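You operate a simulated robot arm through the tools that you are given. There is no shell and no other tool. Be economical: measure what you need, move in short steps, check, and stop when the job is done.

Carry out the task below with a simulated robot arm. There is one attempt and no reset: what you move stays moved.

JOB
Fetch the grey pebble and set it on the blue deck.

The check looks at the end state, three seconds after you hand in, the way a careful person would. Anything else that was tipped, shoved, dropped, spilled or broken makes it a failure.

ROBOT AND FRAMES
A 6-joint arm with a two-finger parallel gripper, fixed in place. Base frame: the origin is at the foot of the arm, x ahead of it, y to its left, z up; the work surface is at about z = 0. Units: cm, degrees, N and s.
With the tool pointing down near the work surface it reaches from about 18 to 46 cm from the base axis. Its first joint turns from -70.0 to 70.0 degrees. Payload 1.9 kg.
Tool frame: the origin (TCP) lies between the finger pads and is the grasp point; the fingertips stand 2.3 cm ahead of it; z points along the fingers, y is the line along which they close. The gripper opens to 9.4 cm. The fingers are 3.8 cm wide and 1 cm thick; the gripper's body (5.4 by 9.6 cm) begins 3.9 cm behind the TCP.
Orientation is that of the tool frame in the base frame, as a unit quaternion [x, y, z, w]. With the fingers straight down and closing along the base's y, the tool's x points along the base's -x, its y along +y and its z along -z.

CONTROLS
- The arm moves only by the tool apply_moves. Its argument "steps" is a list of rows, each an object of numbers (a shift or turn left out is 0, a gripper value left out holds the last): "x", "y", "z": the shift along the base's x, y, z in units of 30 mm (1.0 is 30 mm); "ax", "ay", "az": the turn, a rotation vector about the base's x, y, z in units of 4 degrees (1.0 is 4 degrees); "grip": the finger opening in cm, from 0 to 9.4. In form: [{"x": .., "y": .., "z": .., "ax": .., "ay": .., "az": .., "grip": ..}, ...]. A call has 1 to 12 rows; each row shifts and turns the commanded pose from where the row before left it. A call with a number of a shift or a turn outside -1 to 1 is refused whole. Each row takes 0.2 s and may step no farther than 5 cm and 8.6 degrees from the row before; otherwise, or with a gripper value out of range, the whole call is refused. A pose out of reach is approached as far as the arm can. The call stops where the force on the tool passes 40 N (or 10 N more than at its start, if that is more) or the arm is blocked; 0.2 s more then pass. The fingers move at their own pace (about 10.8 cm/s each) and stop on an object; they squeeze with about 25 N. The grip force told is the motor's: it shows also when the fingers shut on nothing. Time passes only in rows, and 0.2 s behind the last, so rows that do not move let the fingers close. It gives the time, the measured TCP pose, the force on the tool (base axes), the opening and the grip force at its end, in the units of the frame above (readings bear some noise), and new pictures: "show" is both (left out), scene, wrist or none.
- Cameras (640 x 400 px; columns grow to the right, rows downward): "scene" is fixed at [6.1, 31.18, 42.96]; the picture's right is [-0.75, -0.66, 0.00], its down [-0.33, 0.37, -0.87] and it looks along [0.57, -0.65, -0.50] (base axes); focal length 320 px, centre (320, 200). "wrist" rides on the gripper at [8.6, 1.6, -7.5] in the tool frame; the picture's right is [-0.18, 0.98, 0.00], its down [-0.58, -0.11, -0.81] and it looks along [-0.79, -0.15, 0.59] (tool axes); focal length 243 px, centre (320, 200). There is no depth. A picture from a camera that has moved, and an enlarged one, comes with that camera's place and axes in the base frame and with its lens.
- enlarge(camera, box): a new picture of the part [left, top, right, bottom] of that camera's present view, enlarged. It takes no simulated time.
- hand_in(): hands the job in; it is judged then, once.

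Work in short steps. Places have to be worked out from the pictures, the camera data and where the tool is seen: move nearer, look again, correct. Check each grasp and each placing, and mend what went wrong. You have 90 turns and 170 pictures in all, those below and enlarged ones among them. Open the gripper and draw the arm clear of the work before you hand the job in, unless the task says otherwise; then end with one line.

The tools are called after "Emit:" as name(argument=value, ...) on one line, values as JSON. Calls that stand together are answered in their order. apply_moves: Moves the arm, as the interface text tells. Its arguments: {"type":"object","properties":{"steps":{"type":"array","items":{"type":"object","properties":{"x":{"type":"number"},"y":{"type":"number"},"z":{"type":"number"},"ax":{"type":"number"},"ay":{"type":"number"},"az":{"type":"number"},"grip":{"type":"number"}}}},"show":{"type":"string","enum":["both","scene","wrist","none"]}},"required":["steps"]} The other tools are called the same way: enlarge (camera, box) takes an enlarged picture of a part of a camera's view; hand_in () hands the job in.

At the start:

```text
time: 0.0
tool_pos: [25.5, 8.08, 28.3]
tcp_rot: [0.0, 1.0, 0.0, 0.0]
contact_force: [0.2, 0.5, -0.5]
finger_gap: 9.4
grip_force: 0.0
```

scene: 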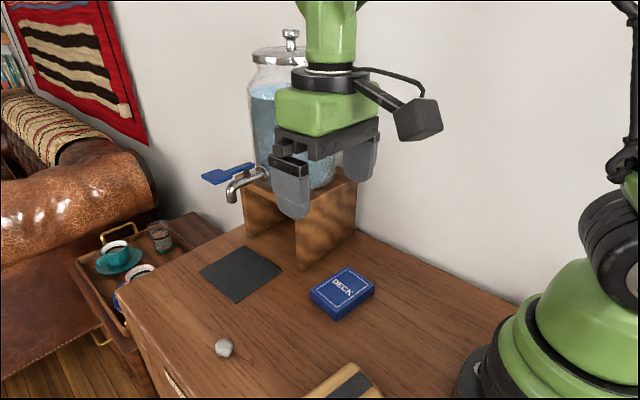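
wrist: 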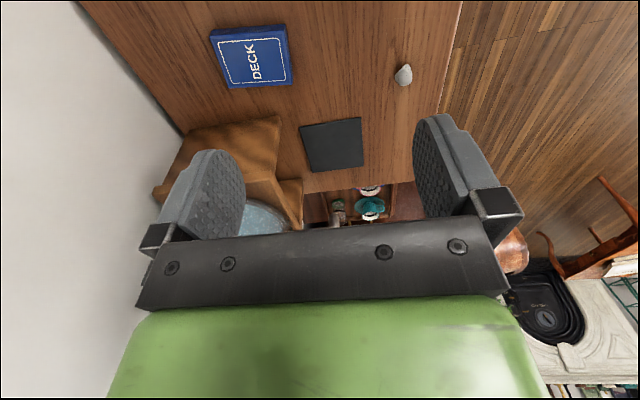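

The pebble is seen near (36, 18) and the deck near (29, -1). I'll move above the pebble to about z = 12 and look again.

Emit:
apply_moves(steps=[{"x": 0.594, "y": 0.55, "z": -0.9}, {"x": 0.594, "y": 0.55, "z": -0.9}, {"x": 0.594, "y": 0.55, "z": -0.9}, {"x": 0.594, "y": 0.55, "z": -0.9}, {"x": 0.594, "y": 0.55, "z": -0.9}, {"x": 0.594, "y": 0.55, "z": -0.9}, {}])

Emit:
enlarge(camera="scene", box=[180, 250, 400, 390])

```text
time: 1.6
tool_pos: [36.25, 18.01, 12.16]
tcp_rot: [-0.001, 1.0, 0.0, 0.0]
contact_force: [-0.4, 0.2, -0.2]
finger_gap: 9.41
grip_force: 0.1
camera wrist: at [27.48, 19.52, 19.77], right [0.18, 0.98, 0.0], down [0.58, -0.11, 0.81], along [0.79, -0.15, -0.59], focal length 243 px, centre (320, 200)
```

scene: 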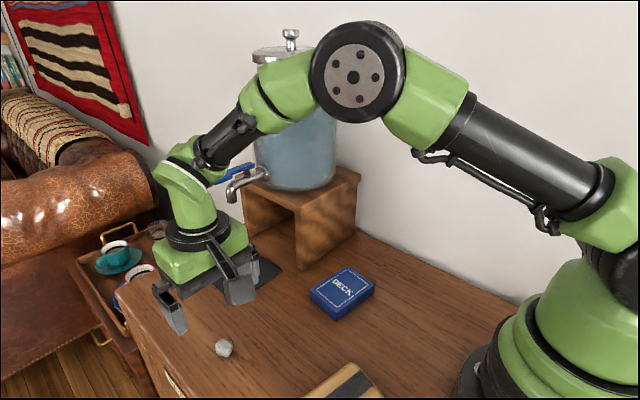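
wrist: 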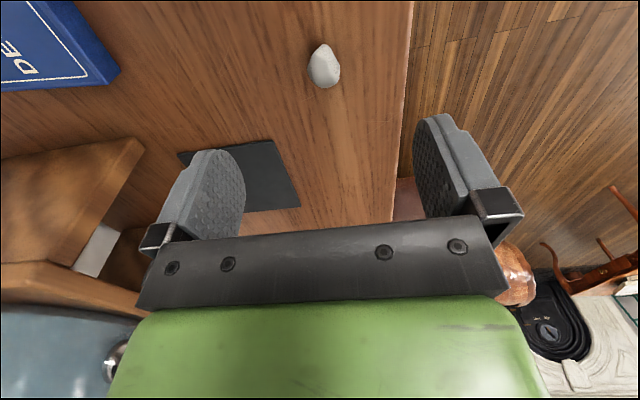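

```text
2.86 times, centred on (290, 320) of scene
camera zoom: at [6.1, 31.18, 42.96], right [-0.75, -0.66, 0.0], down [-0.33, 0.37, -0.87], along [0.57, -0.65, -0.5], focal length 915 px, centre (406, -143)
```

zoom: 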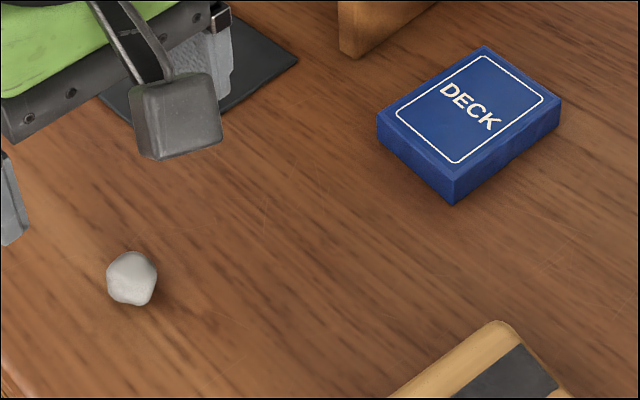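

Both cameras agree: the pebble is at about (36.1, 18.1), roughly 2.5 cm wide. I'll go straight down to TCP z of about 2.8 with the gripper partly open.

Emit:
apply_moves(steps=[{"x": -0.03, "y": 0.03, "z": -0.78, "grip": 6.5}, {"z": -0.78}, {"z": -0.78}, {"z": -0.5}, {"z": -0.27}, {}])

```text
time: 3.0
tool_pos: [36.01, 18.0, 2.81]
tcp_rot: [0.0, 1.0, 0.001, 0.001]
contact_force: [0.9, -0.2, 0.3]
finger_gap: 6.51
grip_force: 0.2
camera wrist: at [27.34, 19.57, 10.43], right [0.18, 0.98, 0.0], down [0.58, -0.11, 0.81], along [0.79, -0.15, -0.59], focal length 243 px, centre (320, 200)
```

scene: 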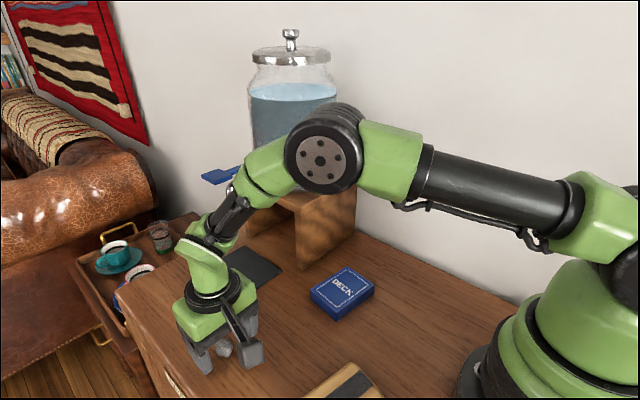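
wrist: 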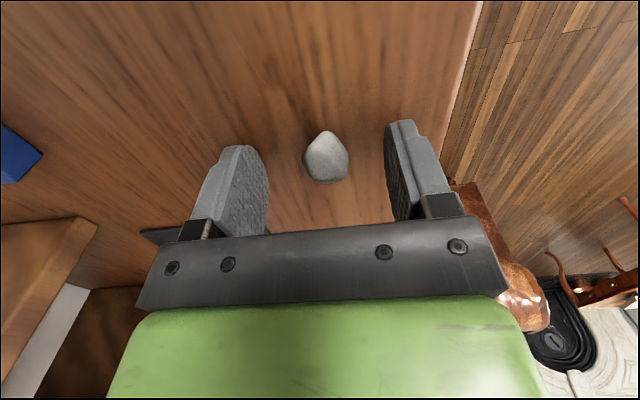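

The pebble sits between the pads at about (36.3, 18.1). I'll close on it.

Emit:
apply_moves(steps=[{"x": 0.08, "y": 0.03}, {"grip": 4}, {"grip": 2.8}, {"grip": 1.0}, {"grip": 1.0}, {}])

```text
time: 4.4
tool_pos: [36.13, 18.01, 2.8]
tcp_rot: [0.0, 1.0, 0.001, 0.0]
contact_force: [-0.3, -0.6, -0.1]
finger_gap: 2.44
grip_force: 24.8
camera wrist: at [27.58, 19.66, 10.47], right [0.18, 0.98, 0.0], down [0.58, -0.11, 0.81], along [0.79, -0.15, -0.59], focal length 243 px, centre (320, 200)
```

scene: 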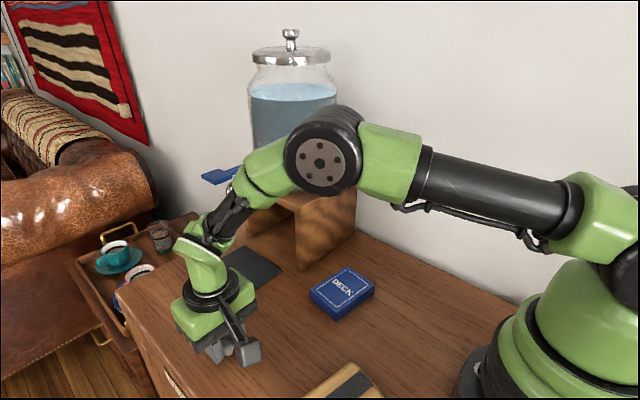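
wrist: 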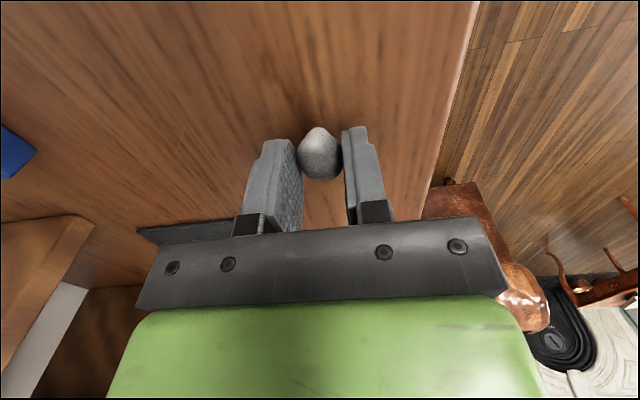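

The grip holds at 2.44 cm with 25 N. I'll lift slowly and check.

Emit:
apply_moves(steps=[{"z": 0.3}, {"z": 0.6}, {"z": 0.8}, {"z": 0.8}, {"z": 0.5}, {}])

Emit:
enlarge(camera="wrist", box=[220, 80, 420, 240])

```text
time: 5.8
tool_pos: [36.17, 18.12, 11.87]
tcp_rot: [0.0, 1.0, 0.002, 0.0]
contact_force: [0.2, 0.2, -0.9]
finger_gap: 2.42
grip_force: 24.7
camera wrist: at [27.62, 19.67, 19.43], right [0.18, 0.98, 0.0], down [0.58, -0.11, 0.81], along [0.79, -0.15, -0.59], focal length 243 px, centre (320, 200)
```

scene: 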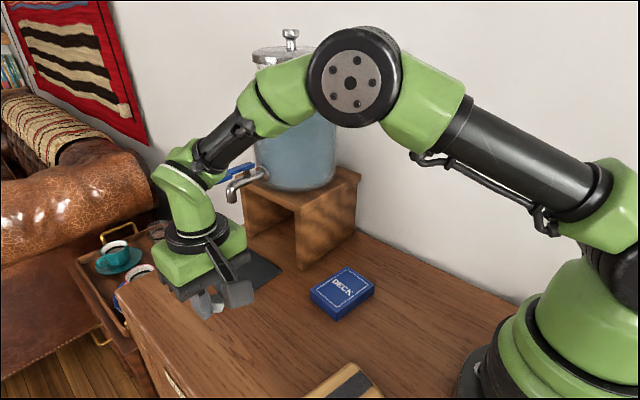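
wrist: 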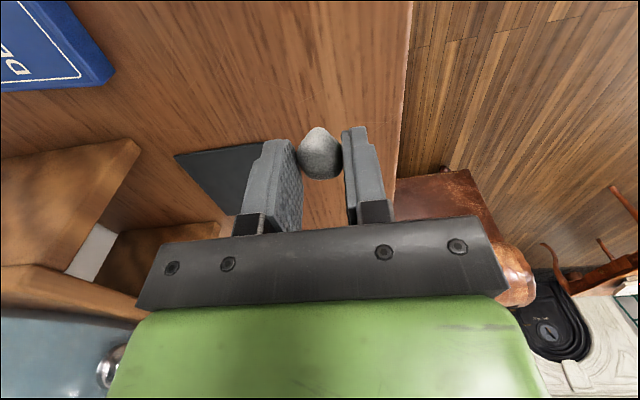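

```text
2.50 times, centred on (320, 160) of wrist
camera zoom: at [27.62, 19.67, 19.43], right [0.18, 0.98, 0.0], down [0.58, -0.11, 0.81], along [0.79, -0.15, -0.59], focal length 606 px, centre (320, 300)
```

zoom: 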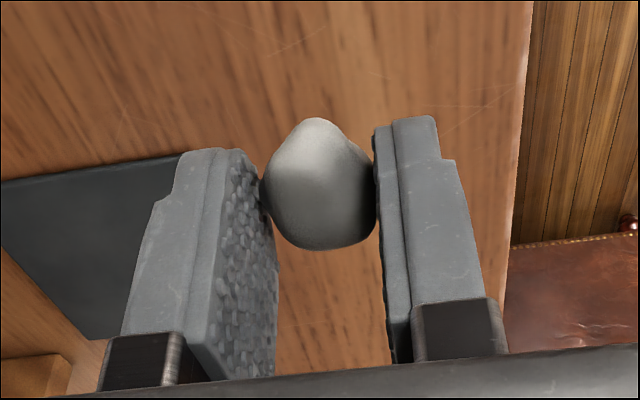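

The pebble is held firmly. I'll carry it over the deck centre at about (30, -1.9), keeping the height.

Emit:
apply_moves(steps=[{"x": -0.4, "y": -0.4}, {"x": -0.4, "y": -0.7}, {"x": -0.4, "y": -0.8}, {"x": -0.4, "y": -0.8}, {"x": -0.3, "y": -0.8}, {"x": -0.17, "y": -0.8}, {"y": -0.8}, {"y": -0.8}, {"y": -0.5}, {"y": -0.27}, {}])

Emit:
enlarge(camera="scene", box=[240, 200, 440, 340])

```text
time: 8.2
tool_pos: [30.02, -1.87, 12.0]
tcp_rot: [0.0, 1.0, 0.0, 0.0]
contact_force: [-1.3, 0.7, 0.8]
finger_gap: 2.44
grip_force: 24.7
camera wrist: at [21.36, -0.4, 19.45], right [0.18, 0.98, 0.0], down [0.58, -0.11, 0.81], along [0.79, -0.15, -0.59], focal length 243 px, centre (320, 200)
```

scene: 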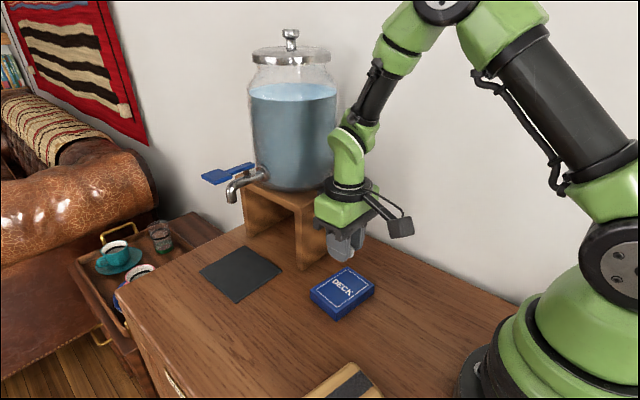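
wrist: 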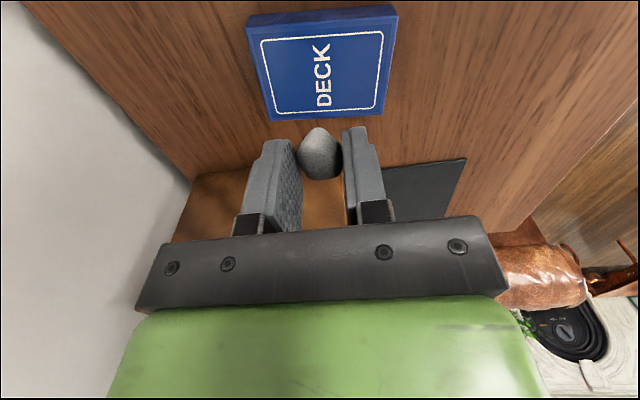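

```text
2.86 times, centred on (340, 270) of scene
camera zoom: at [6.1, 31.18, 42.96], right [-0.75, -0.66, 0.0], down [-0.33, 0.37, -0.87], along [0.57, -0.65, -0.5], focal length 915 px, centre (263, 0)
```

zoom: 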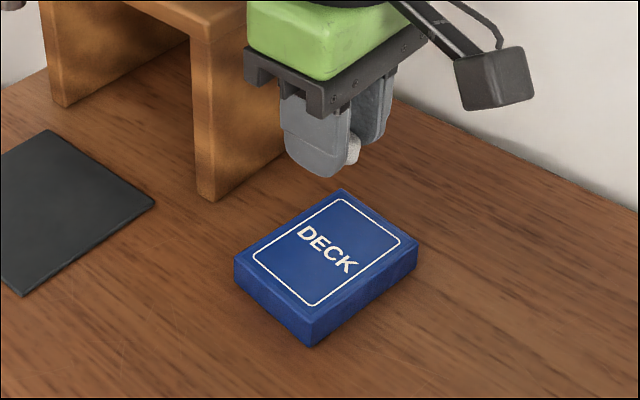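

The deck centre from the wrist view is near (29.6, -1.7), with its top at z of about 1.7. I'll lower to TCP z of about 5.2 and inspect the gap.

Emit:
apply_moves(steps=[{"x": -0.08, "y": 0.05, "z": -0.7}, {"z": -0.7}, {"z": -0.5}, {"z": -0.3}, {}])

Emit:
enlarge(camera="scene", box=[280, 220, 420, 330])

Emit:
enlarge(camera="wrist", box=[220, 80, 420, 240])

```text
time: 9.4
tool_pos: [29.88, -1.79, 5.3]
tcp_rot: [0.0, 1.0, 0.002, 0.0]
contact_force: [-0.7, 0.4, 0.2]
finger_gap: 2.43
grip_force: 25.0
camera wrist: at [21.15, -0.22, 12.83], right [0.18, 0.98, 0.0], down [0.58, -0.11, 0.81], along [0.79, -0.15, -0.59], focal length 243 px, centre (320, 200)
```

scene: 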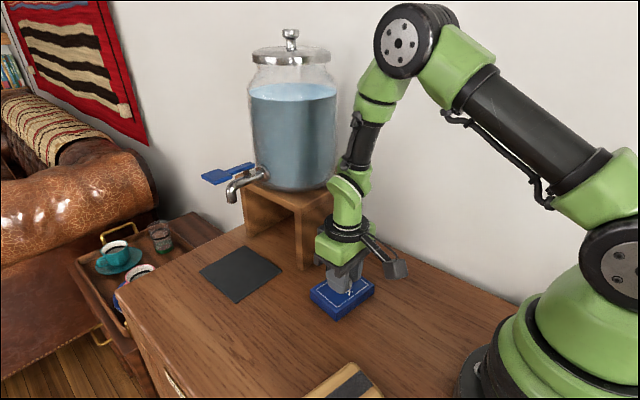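
wrist: 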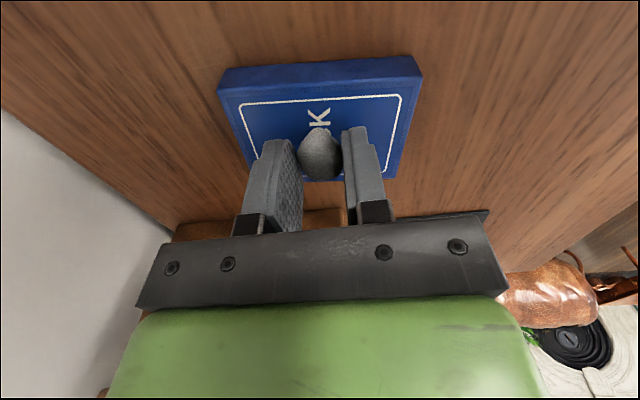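

```text
3.64 times, centred on (350, 275) of scene
camera zoom: at [6.1, 31.18, 42.96], right [-0.75, -0.66, 0.0], down [-0.33, 0.37, -0.87], along [0.57, -0.65, -0.5], focal length 1164 px, centre (211, -73)
```

zoom: 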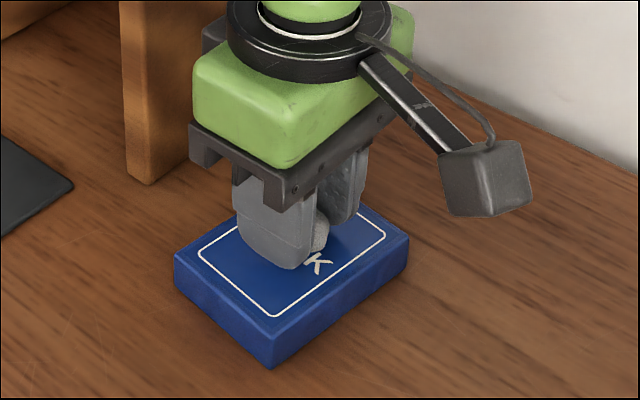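

```text
2.50 times, centred on (320, 160) of wrist
camera zoom: at [21.15, -0.22, 12.83], right [0.18, 0.98, 0.0], down [0.58, -0.11, 0.81], along [0.79, -0.15, -0.59], focal length 606 px, centre (320, 300)
```

zoom: 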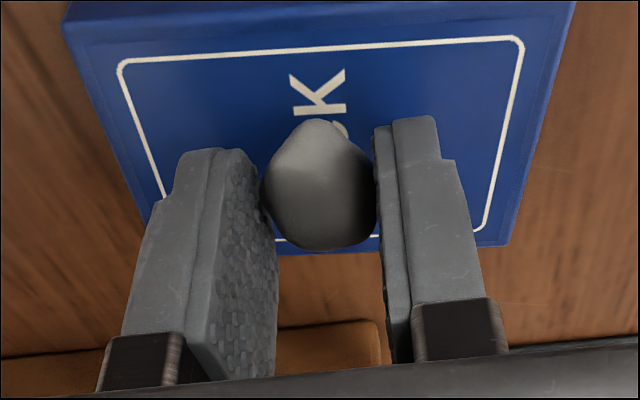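

The position over the deck is good. I'll lower in small steps, watching the force for touch.

Emit:
apply_moves(steps=[{"z": -0.1}, {"z": -0.08}, {}], show="none")

Emit:
enlarge(camera="scene", box=[310, 260, 380, 320])

```text
time: 10.2
tool_pos: [29.82, -1.83, 4.86]
tcp_rot: [0.0, 1.0, 0.0, 0.002]
contact_force: [0.4, 1.9, 20.1]
finger_gap: 2.46
grip_force: 24.9
```

```text
6.67 times, centred on (345, 290) of scene
camera zoom: at [6.1, 31.18, 42.96], right [-0.75, -0.66, 0.0], down [-0.33, 0.37, -0.87], along [0.57, -0.65, -0.5], focal length 2134 px, centre (153, -400)
```

zoom: 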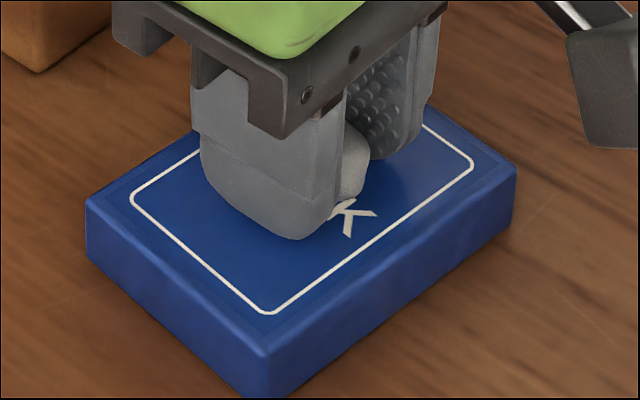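

Contact: 20 N upward, so the pebble is on the deck. I'll ease off about 1 mm and open gently.

Emit:
apply_moves(steps=[{"z": 0.03}, {}, {"grip": 2.8}, {"grip": 3.2}, {"grip": 3.8}, {}])

Emit:
enlarge(camera="scene", box=[310, 260, 380, 320])

```text
time: 11.6
tool_pos: [29.84, -1.73, 4.92]
tcp_rot: [0.0, 1.0, 0.001, 0.0]
contact_force: [0.0, -0.9, -0.7]
finger_gap: 3.81
grip_force: 0.2
camera wrist: at [21.12, -0.21, 12.43], right [0.18, 0.98, 0.0], down [0.58, -0.11, 0.81], along [0.79, -0.15, -0.59], focal length 243 px, centre (320, 200)
```

scene: 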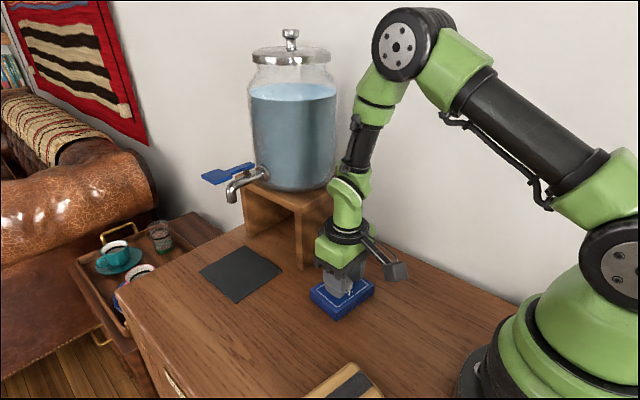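
wrist: 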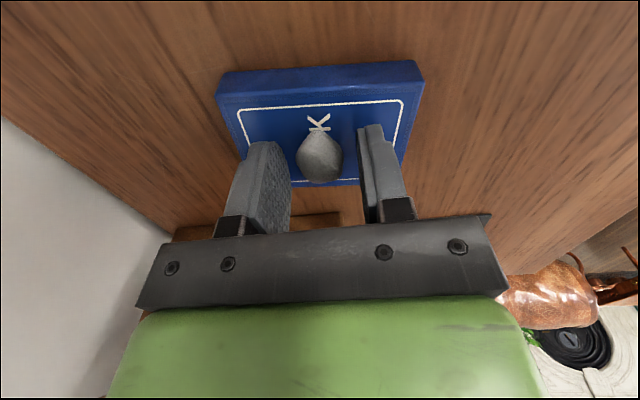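

```text
6.67 times, centred on (345, 290) of scene
camera zoom: at [6.1, 31.18, 42.96], right [-0.75, -0.66, 0.0], down [-0.33, 0.37, -0.87], along [0.57, -0.65, -0.5], focal length 2134 px, centre (153, -400)
```

zoom: 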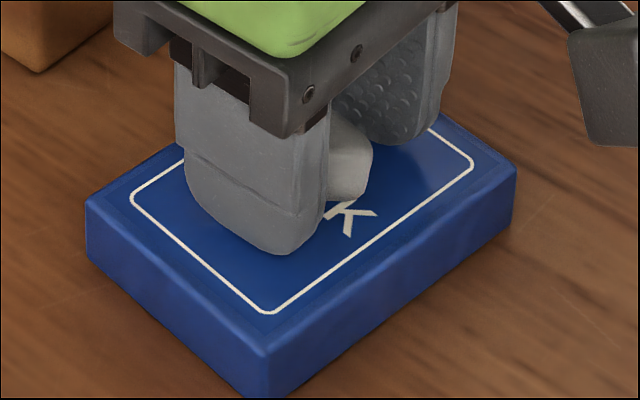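

The pebble rests freely on the deck. I'll open slightly more and rise straight up, well clear.

Emit:
apply_moves(steps=[{"grip": 5}, {"z": 0.3}, {"z": 0.6}, {"z": 0.9}, {"z": 0.9}, {"z": 0.9}, {"z": 0.9}, {"z": 0.9}, {}, {}])

Emit:
enlarge(camera="scene", box=[290, 240, 400, 330])

```text
time: 13.8
tool_pos: [29.92, -1.8, 21.13]
tcp_rot: [0.0, 1.0, 0.001, 0.001]
contact_force: [-0.5, 0.4, 0.3]
finger_gap: 5.01
grip_force: 0.0
camera wrist: at [21.14, -0.25, 28.69], right [0.18, 0.98, 0.0], down [0.58, -0.11, 0.81], along [0.79, -0.15, -0.59], focal length 243 px, centre (320, 200)
```

scene: 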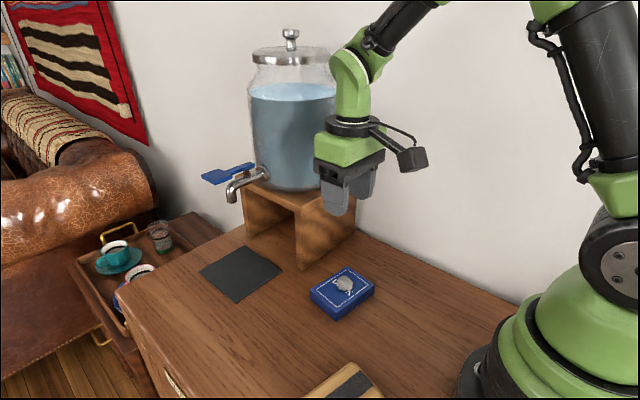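
wrist: 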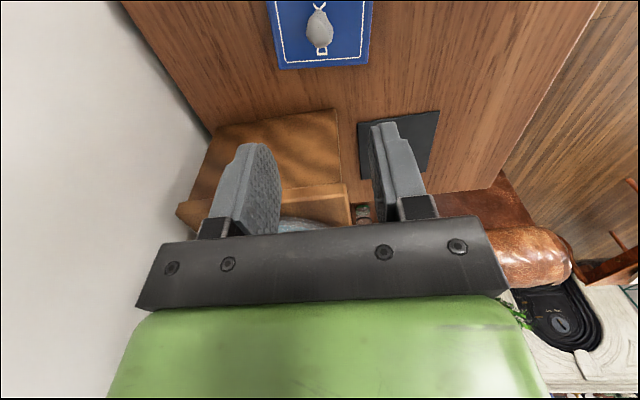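

```text
4.44 times, centred on (345, 285) of scene
camera zoom: at [6.1, 31.18, 42.96], right [-0.75, -0.66, 0.0], down [-0.33, 0.37, -0.87], along [0.57, -0.65, -0.5], focal length 1423 px, centre (209, -178)
```

zoom: 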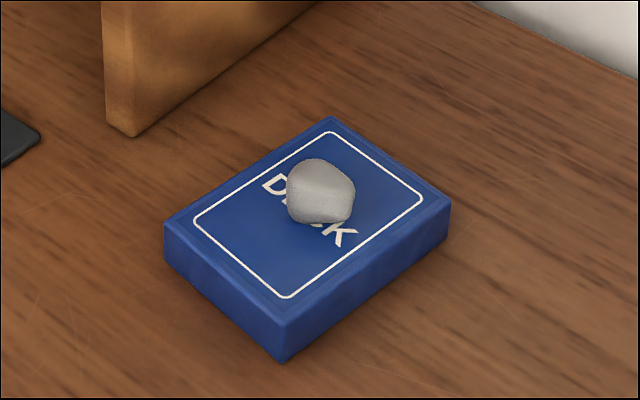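

The pebble rests in the middle of the deck, nothing else has moved, and the arm is clear, so I'm handing in.

Emit:
hand_in()

```text
The job is handed in.
```

The grey pebble is resting in the middle of the blue deck; the gripper is open and raised clear, and nothing else appeared disturbed in the last pictures.
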